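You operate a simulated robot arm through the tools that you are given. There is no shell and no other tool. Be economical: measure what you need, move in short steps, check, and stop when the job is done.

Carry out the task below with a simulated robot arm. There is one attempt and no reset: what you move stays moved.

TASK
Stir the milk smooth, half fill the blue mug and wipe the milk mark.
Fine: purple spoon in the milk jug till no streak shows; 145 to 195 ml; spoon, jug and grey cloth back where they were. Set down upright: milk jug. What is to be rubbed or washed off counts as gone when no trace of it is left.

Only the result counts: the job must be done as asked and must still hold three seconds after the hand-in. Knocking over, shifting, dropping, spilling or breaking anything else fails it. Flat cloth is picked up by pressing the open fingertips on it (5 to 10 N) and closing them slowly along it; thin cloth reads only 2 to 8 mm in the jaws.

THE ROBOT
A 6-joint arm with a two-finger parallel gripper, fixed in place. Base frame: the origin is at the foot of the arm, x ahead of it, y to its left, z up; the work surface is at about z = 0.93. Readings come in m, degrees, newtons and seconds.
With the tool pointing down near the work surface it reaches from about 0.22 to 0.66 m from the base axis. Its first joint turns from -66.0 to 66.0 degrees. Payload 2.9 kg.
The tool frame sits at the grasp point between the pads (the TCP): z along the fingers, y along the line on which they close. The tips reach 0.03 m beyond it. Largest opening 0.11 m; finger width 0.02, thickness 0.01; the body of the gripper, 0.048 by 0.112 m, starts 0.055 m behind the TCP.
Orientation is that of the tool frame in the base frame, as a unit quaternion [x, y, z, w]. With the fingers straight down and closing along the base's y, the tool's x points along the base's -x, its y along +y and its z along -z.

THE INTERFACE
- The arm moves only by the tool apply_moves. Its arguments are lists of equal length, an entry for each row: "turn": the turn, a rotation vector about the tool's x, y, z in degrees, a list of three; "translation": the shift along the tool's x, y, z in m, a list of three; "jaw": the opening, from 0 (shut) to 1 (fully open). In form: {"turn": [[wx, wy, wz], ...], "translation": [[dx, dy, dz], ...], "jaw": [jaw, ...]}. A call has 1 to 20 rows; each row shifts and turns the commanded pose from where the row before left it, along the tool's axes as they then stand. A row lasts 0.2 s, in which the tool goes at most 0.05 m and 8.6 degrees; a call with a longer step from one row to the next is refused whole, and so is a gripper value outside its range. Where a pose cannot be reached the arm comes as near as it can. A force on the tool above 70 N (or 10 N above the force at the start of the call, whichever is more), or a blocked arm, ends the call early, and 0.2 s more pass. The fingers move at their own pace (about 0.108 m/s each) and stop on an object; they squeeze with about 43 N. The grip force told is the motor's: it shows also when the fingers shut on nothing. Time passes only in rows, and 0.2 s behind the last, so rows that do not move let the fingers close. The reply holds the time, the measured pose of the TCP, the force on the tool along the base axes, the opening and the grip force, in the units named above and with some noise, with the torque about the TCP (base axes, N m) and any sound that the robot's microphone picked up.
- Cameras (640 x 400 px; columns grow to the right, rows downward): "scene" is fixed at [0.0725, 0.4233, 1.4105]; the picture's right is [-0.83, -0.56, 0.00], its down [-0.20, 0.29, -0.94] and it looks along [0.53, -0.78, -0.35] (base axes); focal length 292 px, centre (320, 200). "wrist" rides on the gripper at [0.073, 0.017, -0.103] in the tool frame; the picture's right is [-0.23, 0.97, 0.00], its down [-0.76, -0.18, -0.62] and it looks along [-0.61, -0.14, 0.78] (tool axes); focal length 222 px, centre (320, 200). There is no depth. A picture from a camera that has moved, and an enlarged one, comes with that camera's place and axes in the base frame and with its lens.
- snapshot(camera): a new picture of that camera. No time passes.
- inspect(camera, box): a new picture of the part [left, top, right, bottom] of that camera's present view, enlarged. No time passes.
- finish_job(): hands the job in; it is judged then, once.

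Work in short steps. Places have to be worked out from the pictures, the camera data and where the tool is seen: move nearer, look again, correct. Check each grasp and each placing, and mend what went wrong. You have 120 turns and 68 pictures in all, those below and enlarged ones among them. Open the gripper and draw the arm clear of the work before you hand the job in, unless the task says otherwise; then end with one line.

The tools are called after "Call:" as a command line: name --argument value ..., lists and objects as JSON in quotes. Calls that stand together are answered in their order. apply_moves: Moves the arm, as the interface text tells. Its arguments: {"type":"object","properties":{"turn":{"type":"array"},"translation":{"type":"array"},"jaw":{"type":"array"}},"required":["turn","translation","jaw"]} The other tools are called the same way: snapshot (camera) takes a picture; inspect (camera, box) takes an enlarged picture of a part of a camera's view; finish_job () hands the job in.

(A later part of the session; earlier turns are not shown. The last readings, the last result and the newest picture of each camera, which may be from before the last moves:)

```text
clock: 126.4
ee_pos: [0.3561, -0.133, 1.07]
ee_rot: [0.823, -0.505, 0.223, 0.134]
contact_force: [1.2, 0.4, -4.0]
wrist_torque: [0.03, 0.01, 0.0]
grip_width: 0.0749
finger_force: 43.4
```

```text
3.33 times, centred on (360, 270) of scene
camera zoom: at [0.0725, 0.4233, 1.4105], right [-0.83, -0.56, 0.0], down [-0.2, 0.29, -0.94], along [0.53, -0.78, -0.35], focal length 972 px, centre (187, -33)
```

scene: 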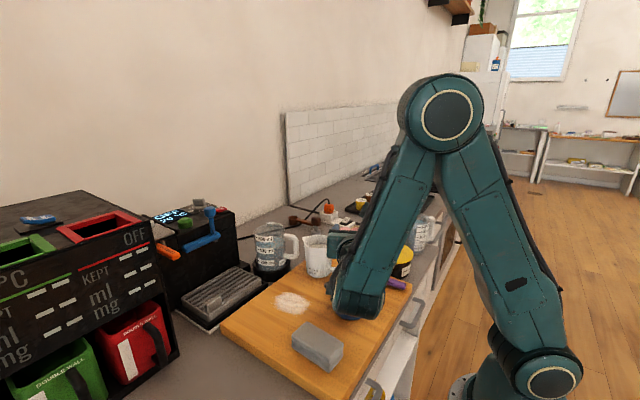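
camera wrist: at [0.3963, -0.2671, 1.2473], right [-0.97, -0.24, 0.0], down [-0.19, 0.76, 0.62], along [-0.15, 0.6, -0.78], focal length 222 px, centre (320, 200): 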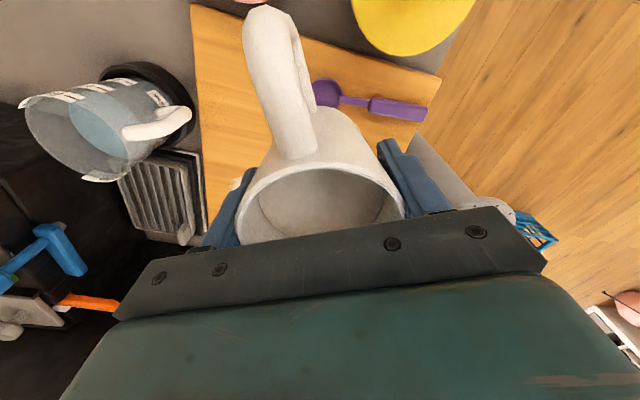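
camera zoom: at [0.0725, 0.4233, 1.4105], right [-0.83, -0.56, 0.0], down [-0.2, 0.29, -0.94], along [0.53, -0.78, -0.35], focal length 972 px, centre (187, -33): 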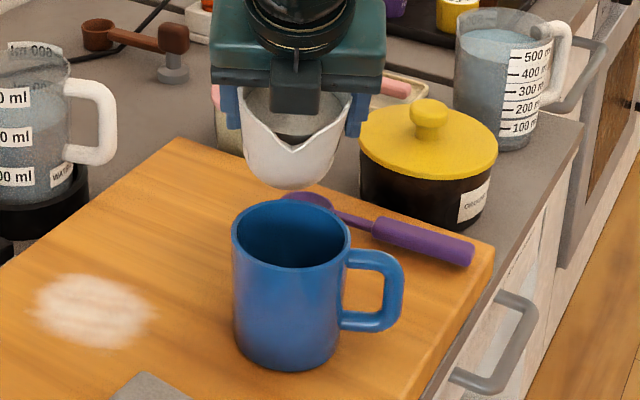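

At 30° there is no contact and no flow; the spout tip is 9 mm behind the mug's centre. I tilt on to 40° and weigh.

Call:
apply_moves --turn '[[0, 2.5, 0], [0, 2.5, 0], [0, 0, 0], [0, 0, 0]]' --translation '[[0.0015, 0, -0.0022], [0.0015, 0, -0.0022], [0, 0, 0], [0, 0, 0]]' --jaw '[0.3, 0.3, 0.3, 0.3]'

Call:
apply_moves --turn '[[0, 2.5, 0], [0, 2.5, 0], [0, 0, 0], [0, 0, 0]]' --translation '[[0.0015, 0, -0.0022], [0.0015, 0, -0.0022], [0, 0, 0], [0, 0, 0]]' --jaw '[0.3, 0.3, 0.3, 0.3]'

Call:
inspect --camera "scene" --box '[310, 210, 410, 330]'

```text
clock: 127.4
ee_pos: [0.3561, -0.134, 1.0767]
ee_rot: [0.812, -0.499, 0.258, 0.157]
contact_force: [-0.1, -0.4, -3.7]
wrist_torque: [0.01, 0.05, 0.0]
grip_width: 0.0748
finger_force: 43.3
```

```text
clock: 128.4
ee_pos: [0.3568, -0.1328, 1.0804]
ee_rot: [0.801, -0.49, 0.294, 0.177]
contact_force: [0.4, -0.1, -3.6]
wrist_torque: [0.1, 0.05, 0.01]
grip_width: 0.0748
finger_force: 43.1
```

```text
3.33 times, centred on (360, 270) of scene
camera zoom: at [0.0725, 0.4233, 1.4105], right [-0.83, -0.56, 0.0], down [-0.2, 0.29, -0.94], along [0.53, -0.78, -0.35], focal length 972 px, centre (187, -33)
```

zoom: 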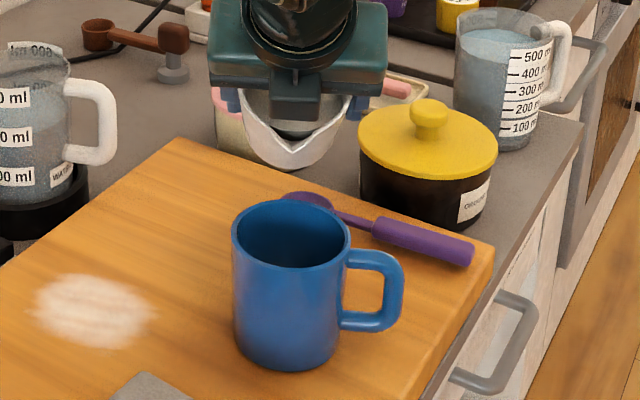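

Still no flow at 40° (3.6 N). I go on in 5° steps, reading the weight each time.

Call:
apply_moves --turn '[[0, 2.5, 0], [0, 2.5, 0], [0, 0, 0], [0, 0, 0]]' --translation '[[0.0015, 0, -0.0022], [0.0015, 0, -0.0022], [0, 0, 0], [0, 0, 0]]' --jaw '[0.3, 0.3, 0.3, 0.3]'

Call:
apply_moves --turn '[[0, 0, 0], [0, 0, 0]]' --translation '[[0, 0, 0], [0, 0, 0]]' --jaw '[0.3, 0.3]'

Call:
apply_moves --turn '[[0, 2.5, 0], [0, 0, 0], [0, 0, 0]]' --translation '[[0.0015, 0, -0.0022], [0, 0, 0], [0, 0, 0]]' --jaw '[0.3, 0.3, 0.3]'

Call:
apply_moves --turn '[[0, 0, 0], [0, 0, 0]]' --translation '[[0, 0, 0], [0, 0, 0]]' --jaw '[0.3, 0.3]'

```text
clock: 129.4
ee_pos: [0.3556, -0.1332, 1.0857]
ee_rot: [0.787, -0.483, 0.328, 0.2]
contact_force: [-0.2, 0.1, -2.9]
wrist_torque: [0.03, 0.05, -0.01]
grip_width: 0.0749
finger_force: 42.7
```

```text
clock: 130.0
ee_pos: [0.3556, -0.1322, 1.0866]
ee_rot: [0.787, -0.483, 0.328, 0.199]
contact_force: [0.0, -0.2, -3.4]
wrist_torque: [0.04, -0.01, 0.01]
grip_width: 0.0748
finger_force: 42.6
```

```text
clock: 130.8
ee_pos: [0.3568, -0.1317, 1.0892]
ee_rot: [0.78, -0.478, 0.345, 0.209]
contact_force: [0.1, 0.3, -4.1]
wrist_torque: [0.06, 0.05, 0.01]
grip_width: 0.0748
finger_force: 42.9
```

```text
clock: 131.4
ee_pos: [0.3575, -0.133, 1.088]
ee_rot: [0.78, -0.478, 0.346, 0.209]
contact_force: [-0.3, -0.4, -3.0]
wrist_torque: [0.03, 0.03, 0.01]
grip_width: 0.0747
finger_force: 43.5
```

Perhaps just starting (mean ≈3.35 N). I tilt to 50°, take three readings and look.

Call:
apply_moves --turn '[[0, 2.5, 0], [0, 0, 0], [0, 0, 0]]' --translation '[[0.0015, 0, -0.0022], [0, 0, 0], [0, 0, 0]]' --jaw '[0.3, 0.3, 0.3]'

Call:
apply_moves --turn '[[0, 0, 0], [0, 0, 0]]' --translation '[[0, 0, 0], [0, 0, 0]]' --jaw '[0.3, 0.3]'

Call:
apply_moves --turn '[[0, 0, 0], [0, 0, 0]]' --translation '[[0, 0, 0], [0, 0, 0]]' --jaw '[0.3, 0.3]'

Call:
inspect --camera "scene" --box '[310, 210, 410, 330]'

```text
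clock: 132.2
ee_pos: [0.3562, -0.1327, 1.0905]
ee_rot: [0.772, -0.473, 0.363, 0.219]
contact_force: [0.4, 0.0, -3.9]
wrist_torque: [0.05, 0.05, -0.01]
grip_width: 0.0746
finger_force: 42.9
```

```text
clock: 132.8
ee_pos: [0.3577, -0.1326, 1.0904]
ee_rot: [0.772, -0.474, 0.362, 0.22]
contact_force: [0.4, -0.4, -4.1]
wrist_torque: [0.02, 0.06, 0.0]
grip_width: 0.0745
finger_force: 42.7
```

```text
clock: 133.4
ee_pos: [0.3573, -0.132, 1.0907]
ee_rot: [0.772, -0.474, 0.362, 0.219]
contact_force: [0.2, -0.1, -3.6]
wrist_torque: [0.03, 0.04, -0.03]
grip_width: 0.0746
finger_force: 43.0
```

```text
3.33 times, centred on (360, 270) of scene
camera zoom: at [0.0725, 0.4233, 1.4105], right [-0.83, -0.56, 0.0], down [-0.2, 0.29, -0.94], along [0.53, -0.78, -0.35], focal length 972 px, centre (187, -33)
```

zoom: 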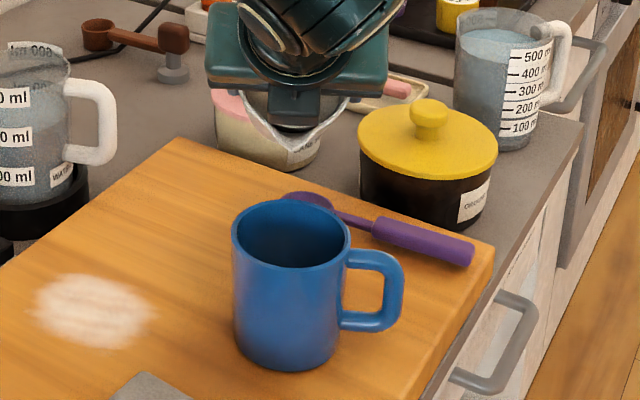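

No flow yet at 50°. I continue in 2.5° steps to 57.5° with readings.

Call:
apply_moves --turn '[[0, 2.5, 0], [0, 0, 0], [0, 0, 0]]' --translation '[[0.0015, 0, -0.0022], [0, 0, 0], [0, 0, 0]]' --jaw '[0.3, 0.3, 0.3]'

Call:
apply_moves --turn '[[0, 2.5, 0], [0, 0, 0], [0, 0, 0]]' --translation '[[0.0015, 0, -0.0022], [0, 0, 0], [0, 0, 0]]' --jaw '[0.3, 0.3, 0.3]'

Call:
apply_moves --turn '[[0, 2.5, 0], [0, 0, 0], [0, 0, 0]]' --translation '[[0.0015, 0, -0.0022], [0, 0, 0], [0, 0, 0]]' --jaw '[0.3, 0.3, 0.3]'

Call:
apply_moves --turn '[[0, 0, 0], [0, 0, 0]]' --translation '[[0, 0, 0], [0, 0, 0]]' --jaw '[0.3, 0.3]'

Call:
inspect --camera "scene" --box '[310, 210, 410, 330]'

```text
clock: 134.2
ee_pos: [0.3553, -0.1325, 1.0947]
ee_rot: [0.764, -0.469, 0.378, 0.23]
contact_force: [0.6, 0.6, -3.7]
wrist_torque: [0.07, 0.04, 0.01]
grip_width: 0.0745
finger_force: 42.8
```

```text
clock: 135.0
ee_pos: [0.3554, -0.1314, 1.0965]
ee_rot: [0.756, -0.463, 0.395, 0.239]
contact_force: [1.2, 0.4, -3.2]
wrist_torque: [0.08, 0.02, -0.02]
grip_width: 0.0748
finger_force: 43.3
```

```text
clock: 135.8
ee_pos: [0.3562, -0.13, 1.1]
ee_rot: [0.747, -0.458, 0.412, 0.25]
contact_force: [0.6, -0.1, -2.7]
wrist_torque: [0.0, 0.04, 0.04]
grip_width: 0.0745
finger_force: 43.0
```

```text
clock: 136.4
ee_pos: [0.3554, -0.1284, 1.0994]
ee_rot: [0.747, -0.458, 0.412, 0.25]
contact_force: [-0.1, -0.9, -3.1]
wrist_torque: [0.05, 0.03, 0.02]
grip_width: 0.0748
finger_force: 42.9
```

```text
3.33 times, centred on (360, 270) of scene
camera zoom: at [0.0725, 0.4233, 1.4105], right [-0.83, -0.56, 0.0], down [-0.2, 0.29, -0.94], along [0.53, -0.78, -0.35], focal length 972 px, centre (187, -33)
```

zoom: 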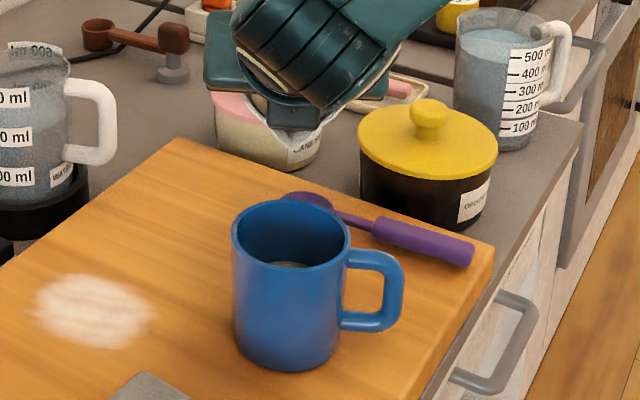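

Milk is now in the mug. Before going on I hold, take more weight readings and zoom into the mug.

Call:
apply_moves --turn '[[0, 0, 0], [0, 0, 0]]' --translation '[[0, 0, 0], [0, 0, 0]]' --jaw '[0.3, 0.3]'

Call:
apply_moves --turn '[[0, 0, 0], [0, 0, 0]]' --translation '[[0, 0, 0], [0, 0, 0]]' --jaw '[0.3, 0.3]'

Call:
apply_moves --turn '[[0, 0, 0]]' --translation '[[0, 0, 0]]' --jaw '[0.3]'

Call:
apply_moves --turn '[[0, 0, 0]]' --translation '[[0, 0, 0]]' --jaw '[0.3]'

Call:
apply_moves --turn '[[0, 0, 0]]' --translation '[[0, 0, 0]]' --jaw '[0.3]'

Call:
apply_moves --turn '[[0, 0, 0]]' --translation '[[0, 0, 0]]' --jaw '[0.3]'

Call:
inspect --camera "scene" --box '[325, 255, 385, 315]'

```text
clock: 137.0
ee_pos: [0.3548, -0.1293, 1.0992]
ee_rot: [0.747, -0.458, 0.412, 0.249]
contact_force: [-0.1, -0.4, -3.2]
wrist_torque: [0.06, 0.01, 0.01]
grip_width: 0.0746
finger_force: 43.2
```

```text
clock: 137.6
ee_pos: [0.3558, -0.1288, 1.1009]
ee_rot: [0.747, -0.458, 0.412, 0.25]
contact_force: [0.1, -0.4, -3.4]
wrist_torque: [0.07, 0.02, 0.02]
grip_width: 0.0745
finger_force: 43.1
```

```text
clock: 138.0
ee_pos: [0.3552, -0.1291, 1.1006]
ee_rot: [0.747, -0.458, 0.412, 0.249]
contact_force: [0.4, 0.2, -2.4]
wrist_torque: [0.0, -0.02, 0.02]
grip_width: 0.0747
finger_force: 42.4
```

```text
clock: 138.4
ee_pos: [0.3551, -0.1288, 1.1005]
ee_rot: [0.747, -0.458, 0.412, 0.25]
contact_force: [0.0, 0.4, -1.7]
wrist_torque: [0.03, 0.03, 0.02]
grip_width: 0.0746
finger_force: 42.4
```

```text
clock: 138.8
ee_pos: [0.355, -0.1296, 1.0998]
ee_rot: [0.747, -0.458, 0.412, 0.25]
contact_force: [0.4, 0.3, -2.8]
wrist_torque: [0.05, 0.02, 0.02]
grip_width: 0.0746
finger_force: 43.3
```

```text
clock: 139.2
ee_pos: [0.3553, -0.1288, 1.0993]
ee_rot: [0.747, -0.458, 0.412, 0.25]
contact_force: [-0.9, -0.5, -2.0]
wrist_torque: [0.04, 0.05, -0.01]
grip_width: 0.0747
finger_force: 42.6
```

```text
6.67 times, centred on (355, 285) of scene
camera zoom: at [0.0725, 0.4233, 1.4105], right [-0.83, -0.56, 0.0], down [-0.2, 0.29, -0.94], along [0.53, -0.78, -0.35], focal length 1943 px, centre (87, -367)
```

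zoom: 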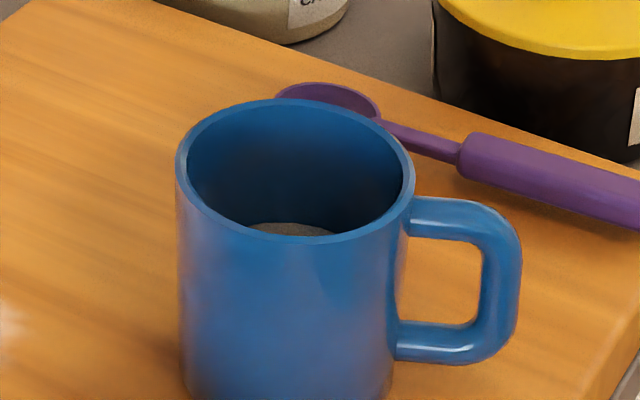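

The level is unchanged between the pictures: about 49 mm below the rim, ~120 ml by both image and weight (mean 2.66 N vs 3.72 N). I need about 50 ml more; I tilt 1.25° more, wait and look.

Call:
apply_moves --turn '[[0, 1.25, 0], [0, 0, 0], [0, 0, 0], [0, 0, 0], [0, 0, 0]]' --translation '[[0.0007, 0, -0.0011], [0, 0, 0], [0, 0, 0], [0, 0, 0], [0, 0, 0]]' --jaw '[0.3, 0.3, 0.3, 0.3, 0.3]'

Call:
inspect --camera "scene" --box '[325, 255, 385, 315]'

```text
clock: 140.4
ee_pos: [0.3548, -0.1292, 1.1009]
ee_rot: [0.742, -0.455, 0.421, 0.255]
contact_force: [-0.2, 0.3, -1.8]
wrist_torque: [0.04, 0.01, 0.0]
grip_width: 0.0747
finger_force: 43.0
```

```text
6.67 times, centred on (355, 285) of scene
camera zoom: at [0.0725, 0.4233, 1.4105], right [-0.83, -0.56, 0.0], down [-0.2, 0.29, -0.94], along [0.53, -0.78, -0.35], focal length 1943 px, centre (87, -367)
```

zoom: 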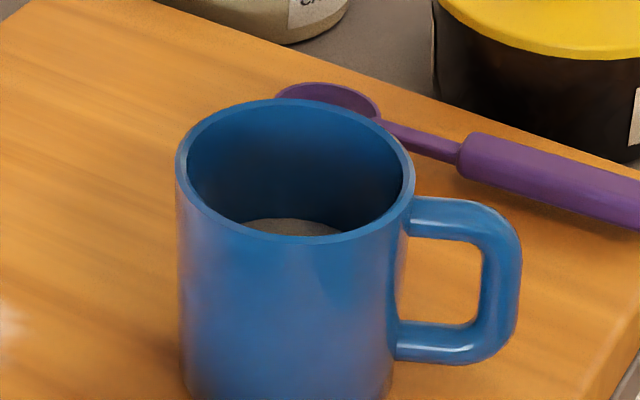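

The edge rose from row 223 to 218 (about 8 ml). I tilt 2.5° more and collect weight readings too.

Call:
apply_moves --turn '[[0, 1.25, 0], [0, 1.25, 0], [0, 0, 0], [0, 0, 0], [0, 0, 0]]' --translation '[[0.0007, 0, -0.0011], [0.0007, 0, -0.0011], [0, 0, 0], [0, 0, 0], [0, 0, 0]]' --jaw '[0.3, 0.3, 0.3, 0.3, 0.3]'

Call:
apply_moves --turn '[[0, 0, 0]]' --translation '[[0, 0, 0]]' --jaw '[0.3]'

Call:
apply_moves --turn '[[0, 0, 0]]' --translation '[[0, 0, 0]]' --jaw '[0.3]'

Call:
apply_moves --turn '[[0, 0, 0]]' --translation '[[0, 0, 0]]' --jaw '[0.3]'

Call:
apply_moves --turn '[[0, 0, 0]]' --translation '[[0, 0, 0]]' --jaw '[0.3]'

Call:
apply_moves --turn '[[0, 0, 0]]' --translation '[[0, 0, 0]]' --jaw '[0.3]'

Call:
inspect --camera "scene" --box '[325, 255, 385, 315]'

```text
clock: 141.6
ee_pos: [0.3549, -0.1275, 1.1014]
ee_rot: [0.733, -0.45, 0.436, 0.265]
contact_force: [0.2, -0.3, -2.0]
wrist_torque: [0.01, -0.01, 0.0]
grip_width: 0.0745
finger_force: 43.0
```

```text
clock: 142.0
ee_pos: [0.3534, -0.1275, 1.1032]
ee_rot: [0.733, -0.45, 0.436, 0.265]
contact_force: [-0.9, -1.2, -2.0]
wrist_torque: [0.05, -0.01, 0.02]
grip_width: 0.0745
finger_force: 42.8
```

```text
clock: 142.4
ee_pos: [0.3548, -0.1278, 1.1035]
ee_rot: [0.733, -0.45, 0.437, 0.265]
contact_force: [0.1, -0.5, -2.2]
wrist_torque: [-0.01, 0.02, 0.02]
grip_width: 0.0746
finger_force: 42.7
```

```text
clock: 142.8
ee_pos: [0.354, -0.1273, 1.1033]
ee_rot: [0.733, -0.45, 0.436, 0.265]
contact_force: [-0.3, 0.8, -2.9]
wrist_torque: [0.07, 0.06, -0.03]
grip_width: 0.0746
finger_force: 43.1
```

```text
clock: 143.2
ee_pos: [0.3544, -0.1282, 1.1032]
ee_rot: [0.733, -0.449, 0.437, 0.264]
contact_force: [0.1, 1.0, -2.4]
wrist_torque: [0.07, -0.01, 0.0]
grip_width: 0.0746
finger_force: 42.9
```

```text
clock: 143.6
ee_pos: [0.3536, -0.1271, 1.1028]
ee_rot: [0.733, -0.45, 0.436, 0.264]
contact_force: [0.5, 0.5, -2.5]
wrist_torque: [0.05, 0.04, 0.0]
grip_width: 0.0747
finger_force: 42.9
```

```text
6.67 times, centred on (355, 285) of scene
camera zoom: at [0.0725, 0.4233, 1.4105], right [-0.83, -0.56, 0.0], down [-0.2, 0.29, -0.94], along [0.53, -0.78, -0.35], focal length 1943 px, centre (87, -367)
```

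zoom: 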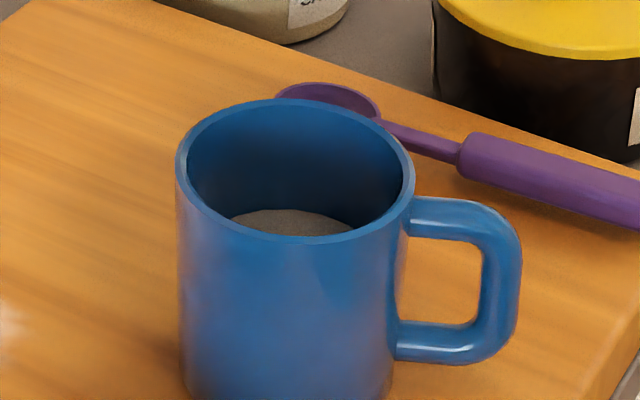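

The edge is at row 209; image and weight (2.33 N) both suggest about 145 ml. 3.5° more should add about 25 ml, then I return to upright over the mug.

Call:
apply_moves --turn '[[0, 1.25, 0], [0, 1.25, 0], [0, 1, 0], [0, 0, 0], [0, 0, 0], [0, 0, 0], [0, 0, 0]]' --translation '[[0.0007, 0, -0.0011], [0.0007, 0, -0.0011], [0.0006, 0, -0.0009], [0, 0, 0], [0, 0, 0], [0, 0, 0], [0, 0, 0]]' --jaw '[0.3, 0.3, 0.3, 0.3, 0.3, 0.3, 0.3]'

Call:
apply_moves --turn '[[0, 0, 0]]' --translation '[[0, 0, 0]]' --jaw '[0.3]'

Call:
apply_moves --turn '[[0, 0, 0]]' --translation '[[0, 0, 0]]' --jaw '[0.3]'

Call:
apply_moves --turn '[[0, 0, 0]]' --translation '[[0, 0, 0]]' --jaw '[0.3]'

Call:
apply_moves --turn '[[0, 0, 0]]' --translation '[[0, 0, 0]]' --jaw '[0.3]'

Call:
apply_moves --turn '[[0, 0, 0]]' --translation '[[0, 0, 0]]' --jaw '[0.3]'

Call:
apply_moves --turn '[[0, 0, 0]]' --translation '[[0, 0, 0]]' --jaw '[0.3]'

Call:
apply_moves --turn '[[0, 0, 0]]' --translation '[[0, 0, 0]]' --jaw '[0.3]'

Call:
inspect --camera "scene" --box '[325, 255, 385, 315]'

```text
clock: 145.2
ee_pos: [0.3525, -0.1263, 1.1067]
ee_rot: [0.719, -0.441, 0.459, 0.278]
contact_force: [-0.3, 0.0, -2.4]
wrist_torque: [-0.01, 0.03, -0.02]
grip_width: 0.0744
finger_force: 43.2
```

```text
clock: 145.6
ee_pos: [0.3521, -0.1262, 1.1062]
ee_rot: [0.719, -0.441, 0.459, 0.279]
contact_force: [-1.0, 0.1, -3.1]
wrist_torque: [0.0, 0.05, 0.0]
grip_width: 0.0747
finger_force: 42.6
```

```text
clock: 146.0
ee_pos: [0.3534, -0.1263, 1.1065]
ee_rot: [0.719, -0.441, 0.459, 0.278]
contact_force: [0.1, 0.1, -2.6]
wrist_torque: [0.02, 0.06, 0.01]
grip_width: 0.0744
finger_force: 43.2
```

```text
clock: 146.4
ee_pos: [0.3512, -0.1263, 1.1063]
ee_rot: [0.719, -0.442, 0.458, 0.279]
contact_force: [-0.4, 0.1, -1.9]
wrist_torque: [0.07, 0.04, -0.01]
grip_width: 0.0745
finger_force: 43.9
```

```text
clock: 146.8
ee_pos: [0.3521, -0.1266, 1.1067]
ee_rot: [0.719, -0.442, 0.459, 0.279]
contact_force: [-0.2, -0.4, -3.0]
wrist_torque: [0.0, 0.0, 0.01]
grip_width: 0.0744
finger_force: 42.9
```

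```text
clock: 147.2
ee_pos: [0.3515, -0.127, 1.1062]
ee_rot: [0.719, -0.442, 0.459, 0.279]
contact_force: [-0.9, -0.4, -1.6]
wrist_torque: [0.02, -0.01, 0.0]
grip_width: 0.0744
finger_force: 43.0
```

```text
clock: 147.6
ee_pos: [0.3521, -0.1257, 1.1063]
ee_rot: [0.719, -0.442, 0.459, 0.279]
contact_force: [0.1, -0.2, -2.1]
wrist_torque: [0.0, -0.01, 0.0]
grip_width: 0.0747
finger_force: 43.2
```

```text
clock: 148.0
ee_pos: [0.3527, -0.1258, 1.1063]
ee_rot: [0.719, -0.441, 0.458, 0.278]
contact_force: [-0.4, -0.1, -2.1]
wrist_torque: [0.0, 0.0, -0.01]
grip_width: 0.0748
finger_force: 42.4
```

```text
6.67 times, centred on (355, 285) of scene
camera zoom: at [0.0725, 0.4233, 1.4105], right [-0.83, -0.56, 0.0], down [-0.2, 0.29, -0.94], along [0.53, -0.78, -0.35], focal length 1943 px, centre (87, -367)
```

zoom: 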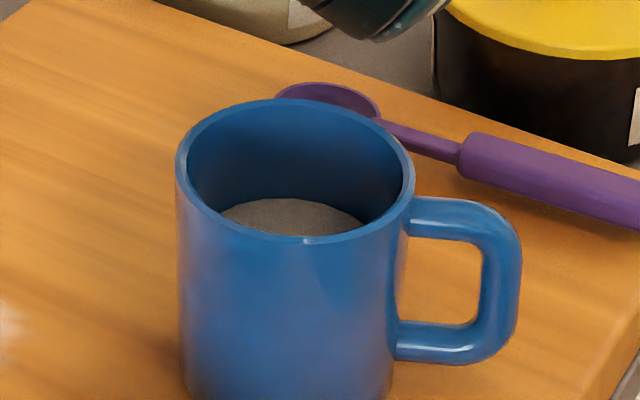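

The edge is at row 198 (image ≈160–177 ml), weight ≈2.3 N (≈147 ml). A best estimate of about 158 ml; I add about 10 ml with 1.5° more and then tilt back upright slowly.

Call:
apply_moves --turn '[[0, 1.5, 0], [0, 0, 0], [0, 0, 0], [0, 0, 0], [0, 0, 0], [0, 0, 0]]' --translation '[[0.0009, 0, -0.0013], [0, 0, 0], [0, 0, 0], [0, 0, 0], [0, 0, 0], [0, 0, 0]]' --jaw '[0.3, 0.3, 0.3, 0.3, 0.3, 0.3]'

Call:
apply_moves --turn '[[0, -5, 0], [0, -5, 0], [0, -5, 0], [0, -5, 0], [0, -5, 0], [0, -5, 0], [0, 0, 0], [0, 0, 0]]' --translation '[[-0.0026, 0, 0.0046], [-0.0026, 0, 0.0046], [-0.0026, 0, 0.0046], [-0.0026, 0, 0.0046], [-0.0026, 0, 0.0046], [-0.0026, 0, 0.0046], [0, 0, 0], [0, 0, 0]]' --jaw '[0.3, 0.3, 0.3, 0.3, 0.3, 0.3, 0.3, 0.3]'

Call:
apply_moves --turn '[[0, 0, 0]]' --translation '[[0, 0, 0]]' --jaw '[0.3]'

Call:
apply_moves --turn '[[0, 0, 0]]' --translation '[[0, 0, 0]]' --jaw '[0.3]'

Call:
apply_moves --turn '[[0, 0, 0]]' --translation '[[0, 0, 0]]' --jaw '[0.3]'

Call:
apply_moves --turn '[[0, 0, 0]]' --translation '[[0, 0, 0]]' --jaw '[0.3]'

Call:
apply_moves --turn '[[0, 0, 0]]' --translation '[[0, 0, 0]]' --jaw '[0.3]'

Call:
apply_moves --turn '[[0, 0, 0]]' --translation '[[0, 0, 0]]' --jaw '[0.3]'

Call:
apply_moves --turn '[[0, 0, 0]]' --translation '[[0, 0, 0]]' --jaw '[0.3]'

Call:
apply_moves --turn '[[0, 0, 0]]' --translation '[[0, 0, 0]]' --jaw '[0.3]'

Call:
apply_moves --turn '[[0, 0, 0]]' --translation '[[0, 0, 0]]' --jaw '[0.3]'

Call:
apply_moves --turn '[[0, 0, 0]]' --translation '[[0, 0, 0]]' --jaw '[0.3]'

Call:
inspect --camera "scene" --box '[325, 255, 385, 315]'

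```text
clock: 149.4
ee_pos: [0.353, -0.126, 1.1092]
ee_rot: [0.713, -0.438, 0.468, 0.284]
contact_force: [-0.1, 0.2, -1.8]
wrist_torque: [0.05, 0.01, 0.01]
grip_width: 0.0747
finger_force: 43.1
```

```text
clock: 151.2
ee_pos: [0.3587, -0.1372, 1.0807]
ee_rot: [0.81, -0.496, 0.268, 0.162]
contact_force: [-0.2, -0.5, -2.5]
wrist_torque: [0.04, 0.0, -0.01]
grip_width: 0.0745
finger_force: 43.3
```

```text
clock: 151.6
ee_pos: [0.3582, -0.1365, 1.0794]
ee_rot: [0.81, -0.496, 0.267, 0.161]
contact_force: [-0.5, 0.9, -1.5]
wrist_torque: [-0.01, 0.01, -0.02]
grip_width: 0.0744
finger_force: 43.4
```

```text
clock: 152.0
ee_pos: [0.3582, -0.1369, 1.0797]
ee_rot: [0.81, -0.496, 0.268, 0.161]
contact_force: [0.1, 0.2, -3.0]
wrist_torque: [0.0, 0.01, 0.0]
grip_width: 0.0744
finger_force: 42.7
```

```text
clock: 152.4
ee_pos: [0.3596, -0.137, 1.08]
ee_rot: [0.81, -0.497, 0.268, 0.162]
contact_force: [0.5, 0.4, -1.9]
wrist_torque: [0.05, -0.01, -0.01]
grip_width: 0.0748
finger_force: 42.9
```

```text
clock: 152.8
ee_pos: [0.3589, -0.1377, 1.08]
ee_rot: [0.81, -0.496, 0.267, 0.161]
contact_force: [0.6, 0.3, -1.7]
wrist_torque: [0.04, 0.03, -0.06]
grip_width: 0.0748
finger_force: 42.8
```

```text
clock: 153.2
ee_pos: [0.3587, -0.1372, 1.0797]
ee_rot: [0.81, -0.496, 0.268, 0.161]
contact_force: [0.6, 0.9, -2.4]
wrist_torque: [0.03, -0.01, -0.01]
grip_width: 0.0746
finger_force: 42.7
```

```text
clock: 153.6
ee_pos: [0.3591, -0.1369, 1.0781]
ee_rot: [0.81, -0.497, 0.267, 0.161]
contact_force: [0.2, 0.1, -2.5]
wrist_torque: [0.0, 0.02, 0.01]
grip_width: 0.0746
finger_force: 43.5
```

```text
clock: 154.0
ee_pos: [0.3575, -0.1364, 1.0787]
ee_rot: [0.81, -0.496, 0.268, 0.161]
contact_force: [0.1, -0.2, -2.4]
wrist_torque: [0.02, 0.08, -0.03]
grip_width: 0.0746
finger_force: 43.1
```

```text
clock: 154.4
ee_pos: [0.3592, -0.1377, 1.0797]
ee_rot: [0.81, -0.497, 0.267, 0.161]
contact_force: [0.1, -0.3, -1.4]
wrist_torque: [0.02, 0.05, 0.04]
grip_width: 0.0745
finger_force: 43.1
```

```text
clock: 154.8
ee_pos: [0.3595, -0.1358, 1.0806]
ee_rot: [0.811, -0.496, 0.267, 0.161]
contact_force: [-0.8, -0.7, -1.6]
wrist_torque: [0.0, 0.02, 0.02]
grip_width: 0.0746
finger_force: 43.0
```

```text
clock: 155.2
ee_pos: [0.3586, -0.1373, 1.0796]
ee_rot: [0.81, -0.496, 0.267, 0.161]
contact_force: [0.5, -0.5, -1.8]
wrist_torque: [0.03, 0.0, -0.01]
grip_width: 0.0745
finger_force: 42.8
```

```text
6.67 times, centred on (355, 285) of scene
camera zoom: at [0.0725, 0.4233, 1.4105], right [-0.83, -0.56, 0.0], down [-0.2, 0.29, -0.94], along [0.53, -0.78, -0.35], focal length 1943 px, centre (87, -367)
```

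zoom: 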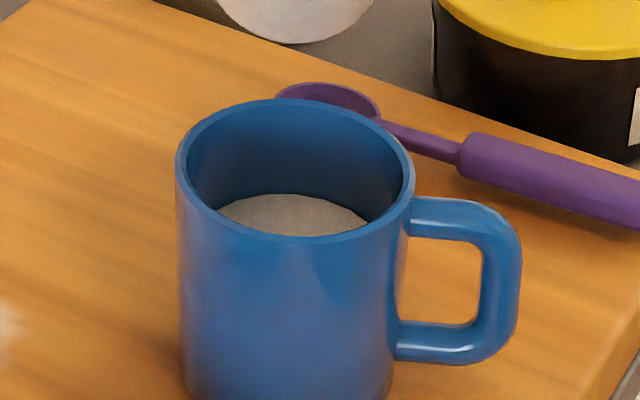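

Upright average is 2.04 N, i.e. about 168 ml poured, and the image agrees (≈170 ml); no spill is visible. I retreat to the staging point, straighten the jug and yaw to 26° (the jug's original heading).

Call:
apply_moves --turn '[[0, 0, 0], [0, 0, 0], [0, 0, 0], [0, 0, 0], [0, -7, 0], [0, -7, 0], [0, -7, 0], [0, -7, 0], [0, -7, 0], [0, -1.3, 0], [0, 0, 0]]' --translation '[[0.0217, 0, -0.0041], [0.0217, 0, -0.0041], [0.0217, 0, -0.0041], [0.0217, 0, -0.0041], [0, 0, 0], [0, 0, 0], [0, 0, 0], [0, 0, 0], [0, 0, 0], [0, 0, 0], [0, 0, 0]]' --jaw '[0.3, 0.3, 0.3, 0.3, 0.3, 0.3, 0.3, 0.3, 0.3, 0.3, 0.3]'

Call:
apply_moves --turn '[[0, 0, 7.04], [0, 0, 7.04], [0, 0, 7.04], [0, 0, 7.04], [0, 0, 7.04], [0, 0, 7.04], [0, 0, 7.04], [0, 0, 7.04], [0, 0, 7.04], [0, 0, 7.04], [0, 0, 7.04], [0, 0, 7.04], [0, 0, 7.04], [0, 0, 0]]' --translation '[[0, 0, 0], [0, 0, 0], [0, 0, 0], [0, 0, 0], [0, 0, 0], [0, 0, 0], [0, 0, 0], [0, 0, 0], [0, 0, 0], [0, 0, 0], [0, 0, 0], [0, 0, 0], [0, 0, 0], [0, 0, 0]]' --jaw '[0.3, 0.3, 0.3, 0.3, 0.3, 0.3, 0.3, 0.3, 0.3, 0.3, 0.3, 0.3, 0.3, 0.3]'

```text
clock: 157.6
ee_pos: [0.3861, -0.1917, 1.1437]
ee_rot: [0.853, -0.521, 0.001, -0.002]
contact_force: [-0.5, 0.7, -1.7]
wrist_torque: [0.01, 0.0, 0.01]
grip_width: 0.0744
finger_force: 43.5
```

```text
clock: 160.6
ee_pos: [0.3873, -0.1912, 1.1433]
ee_rot: [-0.219, 0.976, 0.0, 0.002]
contact_force: [-0.6, -0.5, -1.6]
wrist_torque: [-0.01, -0.03, 0.01]
grip_width: 0.0745
finger_force: 43.1
```

Yaw is 25.3°. I carry the jug over its place and lower it to about 15 mm above the board, then compare with the original picture.

Call:
apply_moves --turn '[[0, 0, 0], [0, 0, 0], [0, 0, 0], [0, 0, 0], [0, 0, 0], [0, 0, 0], [0, 0, 0], [0, 0, 0], [0, 0, 0], [0, 0, 0]]' --translation '[[-0.0212, -0.0006, 0.003], [-0.0212, -0.0006, 0.003], [-0.0212, -0.0006, 0.003], [-0.0212, -0.0006, 0.003], [0, 0, 0.0245], [0, 0, 0.0245], [0, 0, 0.0245], [0, 0, 0.0245], [0, 0, 0.028], [0, 0, 0]]' --jaw '[0.3, 0.3, 0.3, 0.3, 0.3, 0.3, 0.3, 0.3, 0.3, 0.3]'

Call:
inspect --camera "scene" --box '[270, 200, 390, 290]'

```text
clock: 162.8
ee_pos: [0.4638, -0.1569, 1.0058]
ee_rot: [-0.221, 0.975, 0.0, 0.002]
contact_force: [0.6, -0.7, -1.8]
wrist_torque: [0.02, 0.0, -0.02]
grip_width: 0.0743
finger_force: 43.1
```

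```text
4.44 times, centred on (330, 245) of scene
camera zoom: at [0.0725, 0.4233, 1.4105], right [-0.83, -0.56, 0.0], down [-0.2, 0.29, -0.94], along [0.53, -0.78, -0.35], focal length 1295 px, centre (276, 0)
```

zoom: 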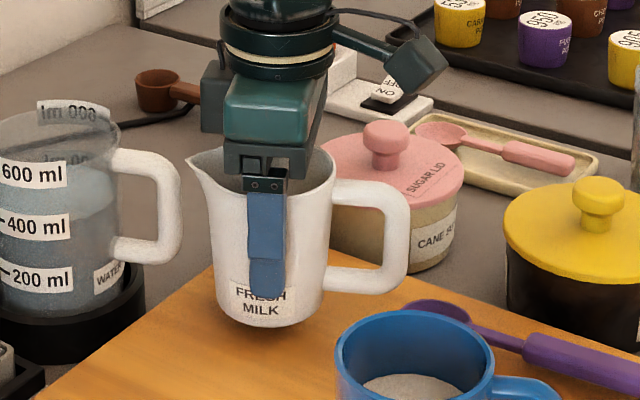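

Compared with the original it is about 5 mm too near the camera, 2 mm right, and some 6° short in yaw. I correct these and lower to contact.

Call:
apply_moves --turn '[[0, 0, 0], [0, 0, -6], [0, 0, 0], [0, 0, 0], [0, 0, 0], [0, 0, 0], [0, 0, 0]]' --translation '[[-0.0029, -0.0047, 0], [0, 0, 0], [0, 0, 0.003], [0, 0, 0.003], [0, 0, 0.003], [0, 0, 0.002], [0, 0, 0]]' --jaw '[0.3, 0.3, 0.3, 0.3, 0.3, 0.3, 0.3]'

```text
clock: 164.4
ee_pos: [0.4677, -0.1596, 0.9951]
ee_rot: [-0.272, 0.962, 0.0, 0.002]
contact_force: [-0.6, 0.5, -3.1]
wrist_torque: [0.0, 0.0, -0.01]
grip_width: 0.0744
finger_force: 42.4
```

Not touching yet; I lower in 1 mm steps.

Call:
apply_moves --turn '[[0, 0, 0], [0, 0, 0], [0, 0, 0]]' --translation '[[0, 0, 0.001], [0, 0, 0.001], [0, 0, 0]]' --jaw '[0.3, 0.3, 0.3]'

Call:
apply_moves --turn '[[0, 0, 0], [0, 0, 0]]' --translation '[[0, 0, 0.001], [0, 0, 0]]' --jaw '[0.3, 0.3]'

```text
clock: 165.2
ee_pos: [0.4683, -0.1601, 0.9941]
ee_rot: [-0.273, 0.962, 0.0, 0.003]
contact_force: [-3.3, 0.8, 7.4]
wrist_torque: [0.3, 0.46, 0.01]
grip_width: 0.0746
finger_force: 43.3
```

```text
clock: 165.8
ee_pos: [0.4692, -0.16, 0.9929]
ee_rot: [-0.271, 0.963, -0.002, 0.005]
contact_force: [-1.4, -5.1, 14.9]
wrist_torque: [0.02, 0.56, 0.15]
grip_width: 0.0746
finger_force: 43.4
```

Firmly on the board. I ease up 1.5 mm, open the jaws slowly, and lift away vertically.

Call:
apply_moves --turn '[[0, 0, 0], [0, 0, 0], [0, 0, 0], [0, 0, 0], [0, 0, 0], [0, 0, 0], [0, 0, 0]]' --translation '[[0, 0, -0.0015], [0, 0, 0], [0, 0, 0], [0, 0, 0], [0, 0, 0], [0, 0, 0], [0, 0, 0]]' --jaw '[0.3, 0.7, 0.75, 0.85, 0.96, 0.97, 0.97]'

Call:
apply_moves --turn '[[0, 0, 0], [0, 0, 0], [0, 0, 0], [0, 0, 0], [0, 0, 0], [0, 0, 0]]' --translation '[[0, 0, -0.02], [0, 0, -0.03], [0, 0, -0.03], [0, 0, -0.03], [0, 0, -0.03], [0, 0, 0]]' --jaw '[0.97, 0.97, 0.97, 0.97, 0.97, 0.97]'

Call:
inspect --camera "scene" --box '[270, 200, 390, 290]'

```text
clock: 167.4
ee_pos: [0.468, -0.1597, 0.9923]
ee_rot: [-0.271, 0.963, -0.001, 0.003]
contact_force: [1.0, 0.5, -0.1]
wrist_torque: [0.01, 0.02, -0.04]
grip_width: 0.1068
finger_force: 0.1
```

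```text
clock: 168.8
ee_pos: [0.4679, -0.1598, 1.1339]
ee_rot: [-0.27, 0.963, -0.001, 0.003]
contact_force: [0.2, 0.7, 0.3]
wrist_torque: [-0.01, 0.0, -0.02]
grip_width: 0.1066
finger_force: 0.0
```

```text
4.44 times, centred on (330, 245) of scene
camera zoom: at [0.0725, 0.4233, 1.4105], right [-0.83, -0.56, 0.0], down [-0.2, 0.29, -0.94], along [0.53, -0.78, -0.35], focal length 1295 px, centre (276, 0)
```

zoom: 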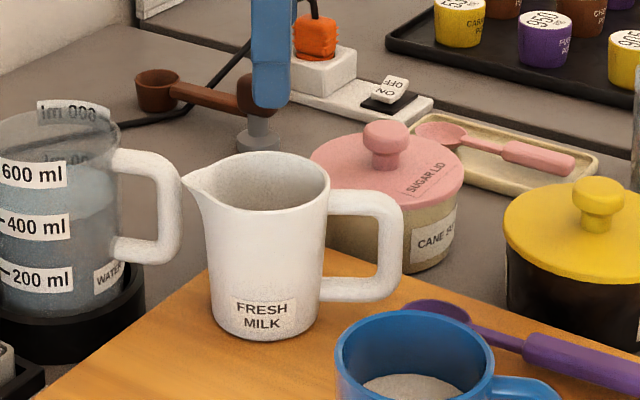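

The jug stands upright within about 2 mm of its original place. Now the cloth, a folded block at about x 0.276–0.366, y 0.04–0.088: I yaw to 0 and move above it.

Call:
apply_moves --turn '[[0, 0, 7.85], [0, 0, 7.85], [0, 0, 7.85], [0, 0, 7.85], [0, 0, 0], [0, 0, 0], [0, 0, 0], [0, 0, 0], [0, 0, 0], [0, 0, 0], [0, 0, 0]]' --translation '[[0, 0, 0], [0, 0, 0], [0, 0, 0], [0, 0, 0], [0.0245, 0.0373, 0], [0.0245, 0.0373, 0], [0.0245, 0.0373, 0], [0.0245, 0.0373, 0], [0.0245, 0.0373, 0], [0.0245, 0.0373, 0], [0, 0, 0]]' --jaw '[0.9, 0.85, 0.8, 0.8, 0.8, 0.8, 0.8, 0.8, 0.8, 0.8, 0.8]'

Call:
apply_moves --turn '[[0, 0, 0], [0, 0, 0], [0, 0, 0]]' --translation '[[0, 0, 0.04], [0, 0, 0.03], [0, 0, 0]]' --jaw '[0.8, 0.8, 0.8]'

Call:
snapshot --camera "wrist"

```text
clock: 171.2
ee_pos: [0.3201, 0.0626, 1.1341]
ee_rot: [-0.001, 1.0, -0.001, 0.003]
contact_force: [0.0, 0.0, -0.9]
wrist_torque: [0.02, -0.03, -0.01]
grip_width: 0.088
finger_force: 0.1
```

```text
clock: 172.0
ee_pos: [0.3209, 0.0631, 1.0632]
ee_rot: [-0.001, 1.0, 0.0, 0.001]
contact_force: [-0.1, 0.4, -0.7]
wrist_torque: [0.0, -0.03, 0.03]
grip_width: 0.088
finger_force: 0.0
```

```text
4 pictures are left
camera wrist: at [0.2479, 0.08, 1.1663], right [0.22, 0.97, 0.0], down [0.76, -0.18, 0.63], along [0.61, -0.14, -0.78], focal length 222 px, centre (320, 200)
```

wrist: 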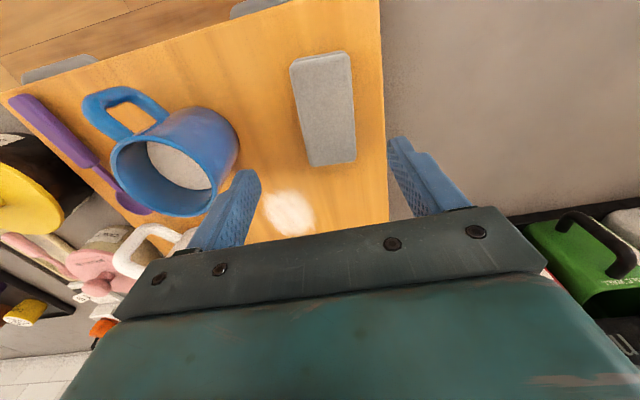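

The cloth is centred at about (0.315,0.071), yawed −5°, 48 mm wide. I align, descend to just above the board and close slowly.

Call:
apply_moves --turn '[[0, 0, 5], [0, 0, 0], [0, 0, 0], [0, 0, 0], [0, 0, 0], [0, 0, 0]]' --translation '[[0.006, 0.008, 0], [0, 0, 0.03], [0, 0, 0.03], [0, 0, 0.02], [0, 0, 0.012], [0, 0, 0]]' --jaw '[0.8, 0.8, 0.8, 0.8, 0.8, 0.8]'

Call:
apply_moves --turn '[[0, 0, 0], [0, 0, 0], [0, 0, 0], [0, 0, 0], [0, 0, 0], [0, 0, 0], [0, 0, 0], [0, 0, 0]]' --translation '[[0, 0, 0], [0, 0, 0], [0, 0, 0], [0, 0, 0], [0, 0, 0], [0, 0, 0], [0, 0, 0], [0, 0, 0]]' --jaw '[0.6, 0.5, 0.45, 0.4, 0.35, 0.3, 0.2, 0.2]'

```text
clock: 173.4
ee_pos: [0.3156, 0.0723, 0.9699]
ee_rot: [0.043, 0.999, 0.001, 0.002]
contact_force: [0.3, 0.2, 0.9]
wrist_torque: [-0.01, 0.01, 0.02]
grip_width: 0.0879
finger_force: 0.0
```

```text
clock: 175.2
ee_pos: [0.3161, 0.0724, 0.9707]
ee_rot: [0.043, 0.999, 0.001, 0.002]
contact_force: [-0.3, 0.4, 0.1]
wrist_torque: [-0.02, 0.01, 0.01]
grip_width: 0.0488
finger_force: 42.5
```

The cloth block is held (48.8 mm). I lift it 6 cm, carry it around the mug to the mark's near lane at (0.43, 0.015) and lower towards the board.

Call:
apply_moves --turn '[[0, 0, 0], [0, 0, 0], [0, 0, 0], [0, 0, 0], [0, 0, 0], [0, 0, 0], [0, 0, 0], [0, 0, 0], [0, 0, 0], [0, 0, 0]]' --translation '[[0, 0, -0.03], [0, 0, -0.03], [-0.0379, 0.0033, 0], [-0.0379, 0.0033, 0], [-0.0379, 0.0033, 0], [-0.0025, -0.0284, 0], [-0.0025, -0.0284, 0], [0, 0, 0.03], [0, 0, 0.027], [0, 0, 0]]' --jaw '[0.2, 0.2, 0.2, 0.2, 0.2, 0.2, 0.2, 0.2, 0.2, 0.2]'

Call:
apply_moves --turn '[[0, 0, 0], [0, 0, 0], [0, 0, 0], [0, 0, 0]]' --translation '[[0, 0, 0.001], [0, 0, 0.001], [0, 0, 0.001], [0, 0, 0]]' --jaw '[0.2, 0.2, 0.2, 0.2]'

```text
clock: 177.4
ee_pos: [0.4302, 0.0186, 0.9734]
ee_rot: [0.043, 0.999, 0.0, 0.002]
contact_force: [-0.6, -0.7, 0.5]
wrist_torque: [-0.01, 0.01, -0.01]
grip_width: 0.0488
finger_force: 42.9
```

```text
clock: 178.4
ee_pos: [0.4303, 0.0169, 0.97]
ee_rot: [0.042, 0.999, 0.002, 0.003]
contact_force: [-0.9, 1.7, 3.8]
wrist_torque: [0.02, 0.06, 0.02]
grip_width: 0.0488
finger_force: 43.1
```

Touching at about 4 N. I press 0.5 mm more and rub in five lanes across the mark.

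Call:
apply_moves --turn '[[0, 0, 0], [0, 0, 0], [0, 0, 0], [0, 0, 0], [0, 0, 0], [0, 0, 0], [0, 0, 0], [0, 0, 0], [0, 0, 0], [0, 0, 0], [0, 0, 0], [0, 0, 0], [0, 0, 0], [0, 0, 0], [0, 0, 0], [0, 0, 0], [0, 0, 0], [0, 0, 0], [0, 0, 0], [0, 0, 0]]' --translation '[[0, 0, 0.0005], [-0.0149, 0.0013, 0], [-0.0149, 0.0013, 0], [-0.0149, 0.0013, 0], [-0.001, -0.012, 0], [0.0149, -0.0013, 0], [0.0149, -0.0013, 0], [0.0149, -0.0013, 0], [-0.001, -0.012, 0], [-0.0149, 0.0013, 0], [-0.0149, 0.0013, 0], [-0.0149, 0.0013, 0], [-0.001, -0.012, 0], [0.0149, -0.0013, 0], [0.0149, -0.0013, 0], [0.0149, -0.0013, 0], [-0.001, -0.012, 0], [-0.0149, 0.0013, 0], [-0.0149, 0.0013, 0], [-0.0149, 0.0013, 0]]' --jaw '[0.2, 0.2, 0.2, 0.2, 0.2, 0.2, 0.2, 0.2, 0.2, 0.2, 0.2, 0.2, 0.2, 0.2, 0.2, 0.2, 0.2, 0.2, 0.2, 0.2]'

```text
clock: 182.6
ee_pos: [0.4736, -0.0322, 0.9716]
ee_rot: [0.041, 0.999, 0.001, 0.002]
contact_force: [-0.1, -0.2, -0.9]
wrist_torque: [-0.02, 0.03, 0.0]
grip_width: 0.0491
finger_force: 42.5
```

Contact was lost toward the end (0 N). I press down again in 1 mm steps and check the force.

Call:
apply_moves --turn '[[0, 0, 0], [0, 0, 0], [0, 0, 0]]' --translation '[[0, 0, 0.001], [0, 0, 0.0015], [0, 0, 0]]' --jaw '[0.2, 0.2, 0.2]'

Call:
apply_moves --turn '[[0, 0, 0], [0, 0, 0]]' --translation '[[0, 0, 0.0005], [0, 0, 0]]' --jaw '[0.2, 0.2]'

```text
clock: 183.4
ee_pos: [0.4745, -0.0324, 0.9693]
ee_rot: [0.042, 0.999, 0.001, 0.002]
contact_force: [-1.8, 0.5, 15.6]
wrist_torque: [0.04, 0.45, 0.03]
grip_width: 0.0489
finger_force: 42.6
```

```text
clock: 184.0
ee_pos: [0.4743, -0.0327, 0.9693]
ee_rot: [0.043, 0.999, 0.002, 0.005]
contact_force: [-6.6, 0.9, 34.2]
wrist_torque: [-0.04, 0.55, -0.01]
grip_width: 0.0488
finger_force: 43.1
```

That is too firm (34 N). I back off 0.6 mm and rub back through the lanes.

Call:
apply_moves --turn '[[0, 0, 0], [0, 0, 0], [0, 0, 0], [0, 0, 0], [0, 0, 0], [0, 0, 0], [0, 0, 0], [0, 0, 0], [0, 0, 0], [0, 0, 0], [0, 0, 0], [0, 0, 0], [0, 0, 0], [0, 0, 0], [0, 0, 0], [0, 0, 0], [0, 0, 0], [0, 0, 0], [0, 0, 0], [0, 0, 0]]' --translation '[[0, 0, -0.0006], [0.0149, -0.0013, 0], [0.0149, -0.0013, 0], [0.0149, -0.0013, 0], [0.001, 0.012, 0], [-0.0149, 0.0013, 0], [-0.0149, 0.0013, 0], [-0.0149, 0.0013, 0], [0.001, 0.012, 0], [0.0149, -0.0013, 0], [0.0149, -0.0013, 0], [0.0149, -0.0013, 0], [0.001, 0.012, 0], [-0.0149, 0.0013, 0], [-0.0149, 0.0013, 0], [-0.0149, 0.0013, 0], [0.001, 0.012, 0], [0.0149, -0.0013, 0], [0.0149, -0.0013, 0], [0.0149, -0.0013, 0]]' --jaw '[0.2, 0.2, 0.2, 0.2, 0.2, 0.2, 0.2, 0.2, 0.2, 0.2, 0.2, 0.2, 0.2, 0.2, 0.2, 0.2, 0.2, 0.2, 0.2, 0.2]'

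Call:
inspect --camera "scene" --box '[220, 220, 400, 380]'

```text
clock: 188.2
ee_pos: [0.4304, 0.0152, 0.9697]
ee_rot: [0.042, 0.999, 0.0, 0.002]
contact_force: [2.2, -1.1, 4.5]
wrist_torque: [0.01, 0.13, 0.01]
grip_width: 0.0488
finger_force: 43.2
```

```text
2.50 times, centred on (310, 300) of scene
camera zoom: at [0.0725, 0.4233, 1.4105], right [-0.83, -0.56, 0.0], down [-0.2, 0.29, -0.94], along [0.53, -0.78, -0.35], focal length 729 px, centre (345, -50)
```

zoom: 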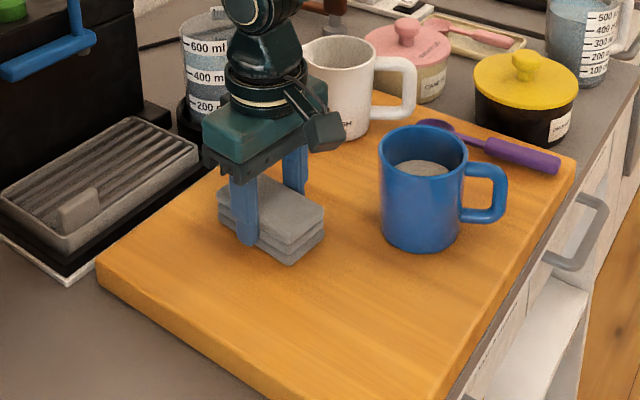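

The visible area looks clean. I do one more pass over all lanes at this light pressure to be sure.

Call:
apply_moves --turn '[[0, 0, 0], [0, 0, 0], [0, 0, 0], [0, 0, 0], [0, 0, 0], [0, 0, 0], [0, 0, 0], [0, 0, 0], [0, 0, 0], [0, 0, 0], [0, 0, 0], [0, 0, 0], [0, 0, 0], [0, 0, 0], [0, 0, 0], [0, 0, 0], [0, 0, 0], [0, 0, 0], [0, 0, 0], [0, 0, 0]]' --translation '[[0, 0, 0.0003], [-0.0149, 0.0013, 0.0001], [-0.0149, 0.0013, 0.0001], [-0.0149, 0.0013, 0.0001], [-0.001, -0.012, 0], [0.0149, -0.0013, 0], [0.0149, -0.0013, 0], [0.0149, -0.0013, 0], [-0.001, -0.012, 0], [-0.0149, 0.0013, 0.0001], [-0.0149, 0.0013, 0.0001], [-0.0149, 0.0013, 0.0001], [-0.001, -0.012, 0], [0.0149, -0.0013, 0], [0.0149, -0.0013, 0], [0.0149, -0.0013, 0], [-0.001, -0.012, 0], [-0.0149, 0.0013, 0], [-0.0149, 0.0013, 0], [-0.0149, 0.0013, 0]]' --jaw '[0.2, 0.2, 0.2, 0.2, 0.2, 0.2, 0.2, 0.2, 0.2, 0.2, 0.2, 0.2, 0.2, 0.2, 0.2, 0.2, 0.2, 0.2, 0.2, 0.2]'

```text
clock: 192.4
ee_pos: [0.4746, -0.034, 0.9663]
ee_rot: [0.044, 0.999, 0.0, 0.003]
contact_force: [-18.0, -2.4, 41.5]
wrist_torque: [-0.08, 0.51, 0.02]
grip_width: 0.0489
finger_force: 43.3
```

Rubbed firmly (41 N at the end). I lift the cloth, carry it back above its place and check the board.

Call:
apply_moves --turn '[[0, 0, 0], [0, 0, 0], [0, 0, 0], [0, 0, 0], [0, 0, 0], [0, 0, 0], [0, 0, 0], [0, 0, 0], [0, 0, 0], [0, 0, 0]]' --translation '[[0, 0, -0.03], [0, 0, -0.034], [0.0031, 0.0353, 0], [0.0031, 0.0353, 0], [0.0031, 0.0353, 0], [0.0395, -0.0034, 0], [0.0395, -0.0034, 0], [0.0395, -0.0034, 0], [0.0395, -0.0034, 0], [0, 0, 0]]' --jaw '[0.2, 0.2, 0.2, 0.2, 0.2, 0.2, 0.2, 0.2, 0.2, 0.2]'

Call:
inspect --camera "scene" --box '[220, 230, 380, 390]'

```text
clock: 194.6
ee_pos: [0.3171, 0.0698, 1.0303]
ee_rot: [0.043, 0.999, 0.001, 0.002]
contact_force: [-0.4, 0.2, -0.6]
wrist_torque: [-0.03, 0.01, -0.01]
grip_width: 0.0491
finger_force: 42.8
```

```text
2.50 times, centred on (300, 310) of scene
camera zoom: at [0.0725, 0.4233, 1.4105], right [-0.83, -0.56, 0.0], down [-0.2, 0.29, -0.94], along [0.53, -0.78, -0.35], focal length 729 px, centre (370, -75)
```

zoom: 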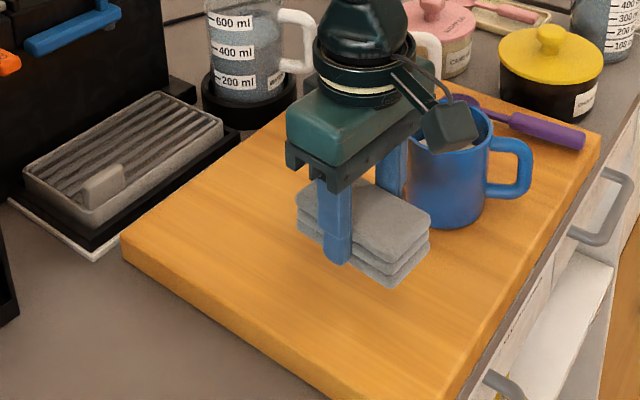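

The visible part of the mark area is clean. I lower the cloth at its original spot in small steps.

Call:
apply_moves --turn '[[0, 0, 0], [0, 0, 0], [0, 0, 0], [0, 0, 0], [0, 0, 0]]' --translation '[[0.001, 0.0026, 0.02], [0, 0, 0.025], [0, 0, 0.01], [0, 0, 0.003], [0, 0, 0]]' --jaw '[0.2, 0.2, 0.2, 0.2, 0.2]'

Call:
apply_moves --turn '[[0, 0, 0], [0, 0, 0]]' --translation '[[0, 0, 0.001], [0, 0, 0]]' --jaw '[0.2, 0.2]'

```text
clock: 195.8
ee_pos: [0.3147, 0.075, 0.9724]
ee_rot: [0.043, 0.999, 0.001, 0.002]
contact_force: [1.3, 0.3, -1.2]
wrist_torque: [-0.03, 0.01, -0.01]
grip_width: 0.0489
finger_force: 43.0
```

```text
clock: 196.4
ee_pos: [0.3152, 0.0749, 0.9725]
ee_rot: [0.043, 0.999, 0.001, 0.001]
contact_force: [-0.1, -0.3, -0.2]
wrist_torque: [0.0, -0.02, -0.04]
grip_width: 0.0487
finger_force: 42.8
```

Slightly off in y (2.5 mm); I correct and go down until a light touch.

Call:
apply_moves --turn '[[0, 0, 0], [0, 0, 0], [0, 0, 0], [0, 0, 0]]' --translation '[[-0.001, -0.0025, 0], [0, 0, 0.001], [0, 0, 0.001], [0, 0, 0]]' --jaw '[0.2, 0.2, 0.2, 0.2]'

Call:
apply_moves --turn '[[0, 0, 0], [0, 0, 0]]' --translation '[[0, 0, 0.0007], [0, 0, 0]]' --jaw '[0.2, 0.2]'

```text
clock: 197.4
ee_pos: [0.3165, 0.0725, 0.9694]
ee_rot: [0.042, 0.999, 0.001, 0.002]
contact_force: [-0.2, -0.3, -0.2]
wrist_torque: [0.01, 0.01, 0.0]
grip_width: 0.0489
finger_force: 42.5
```

```text
clock: 198.0
ee_pos: [0.3151, 0.0736, 0.969]
ee_rot: [0.043, 0.999, 0.0, 0.002]
contact_force: [1.2, -0.3, -0.2]
wrist_torque: [0.04, 0.02, -0.03]
grip_width: 0.0488
finger_force: 43.1
```

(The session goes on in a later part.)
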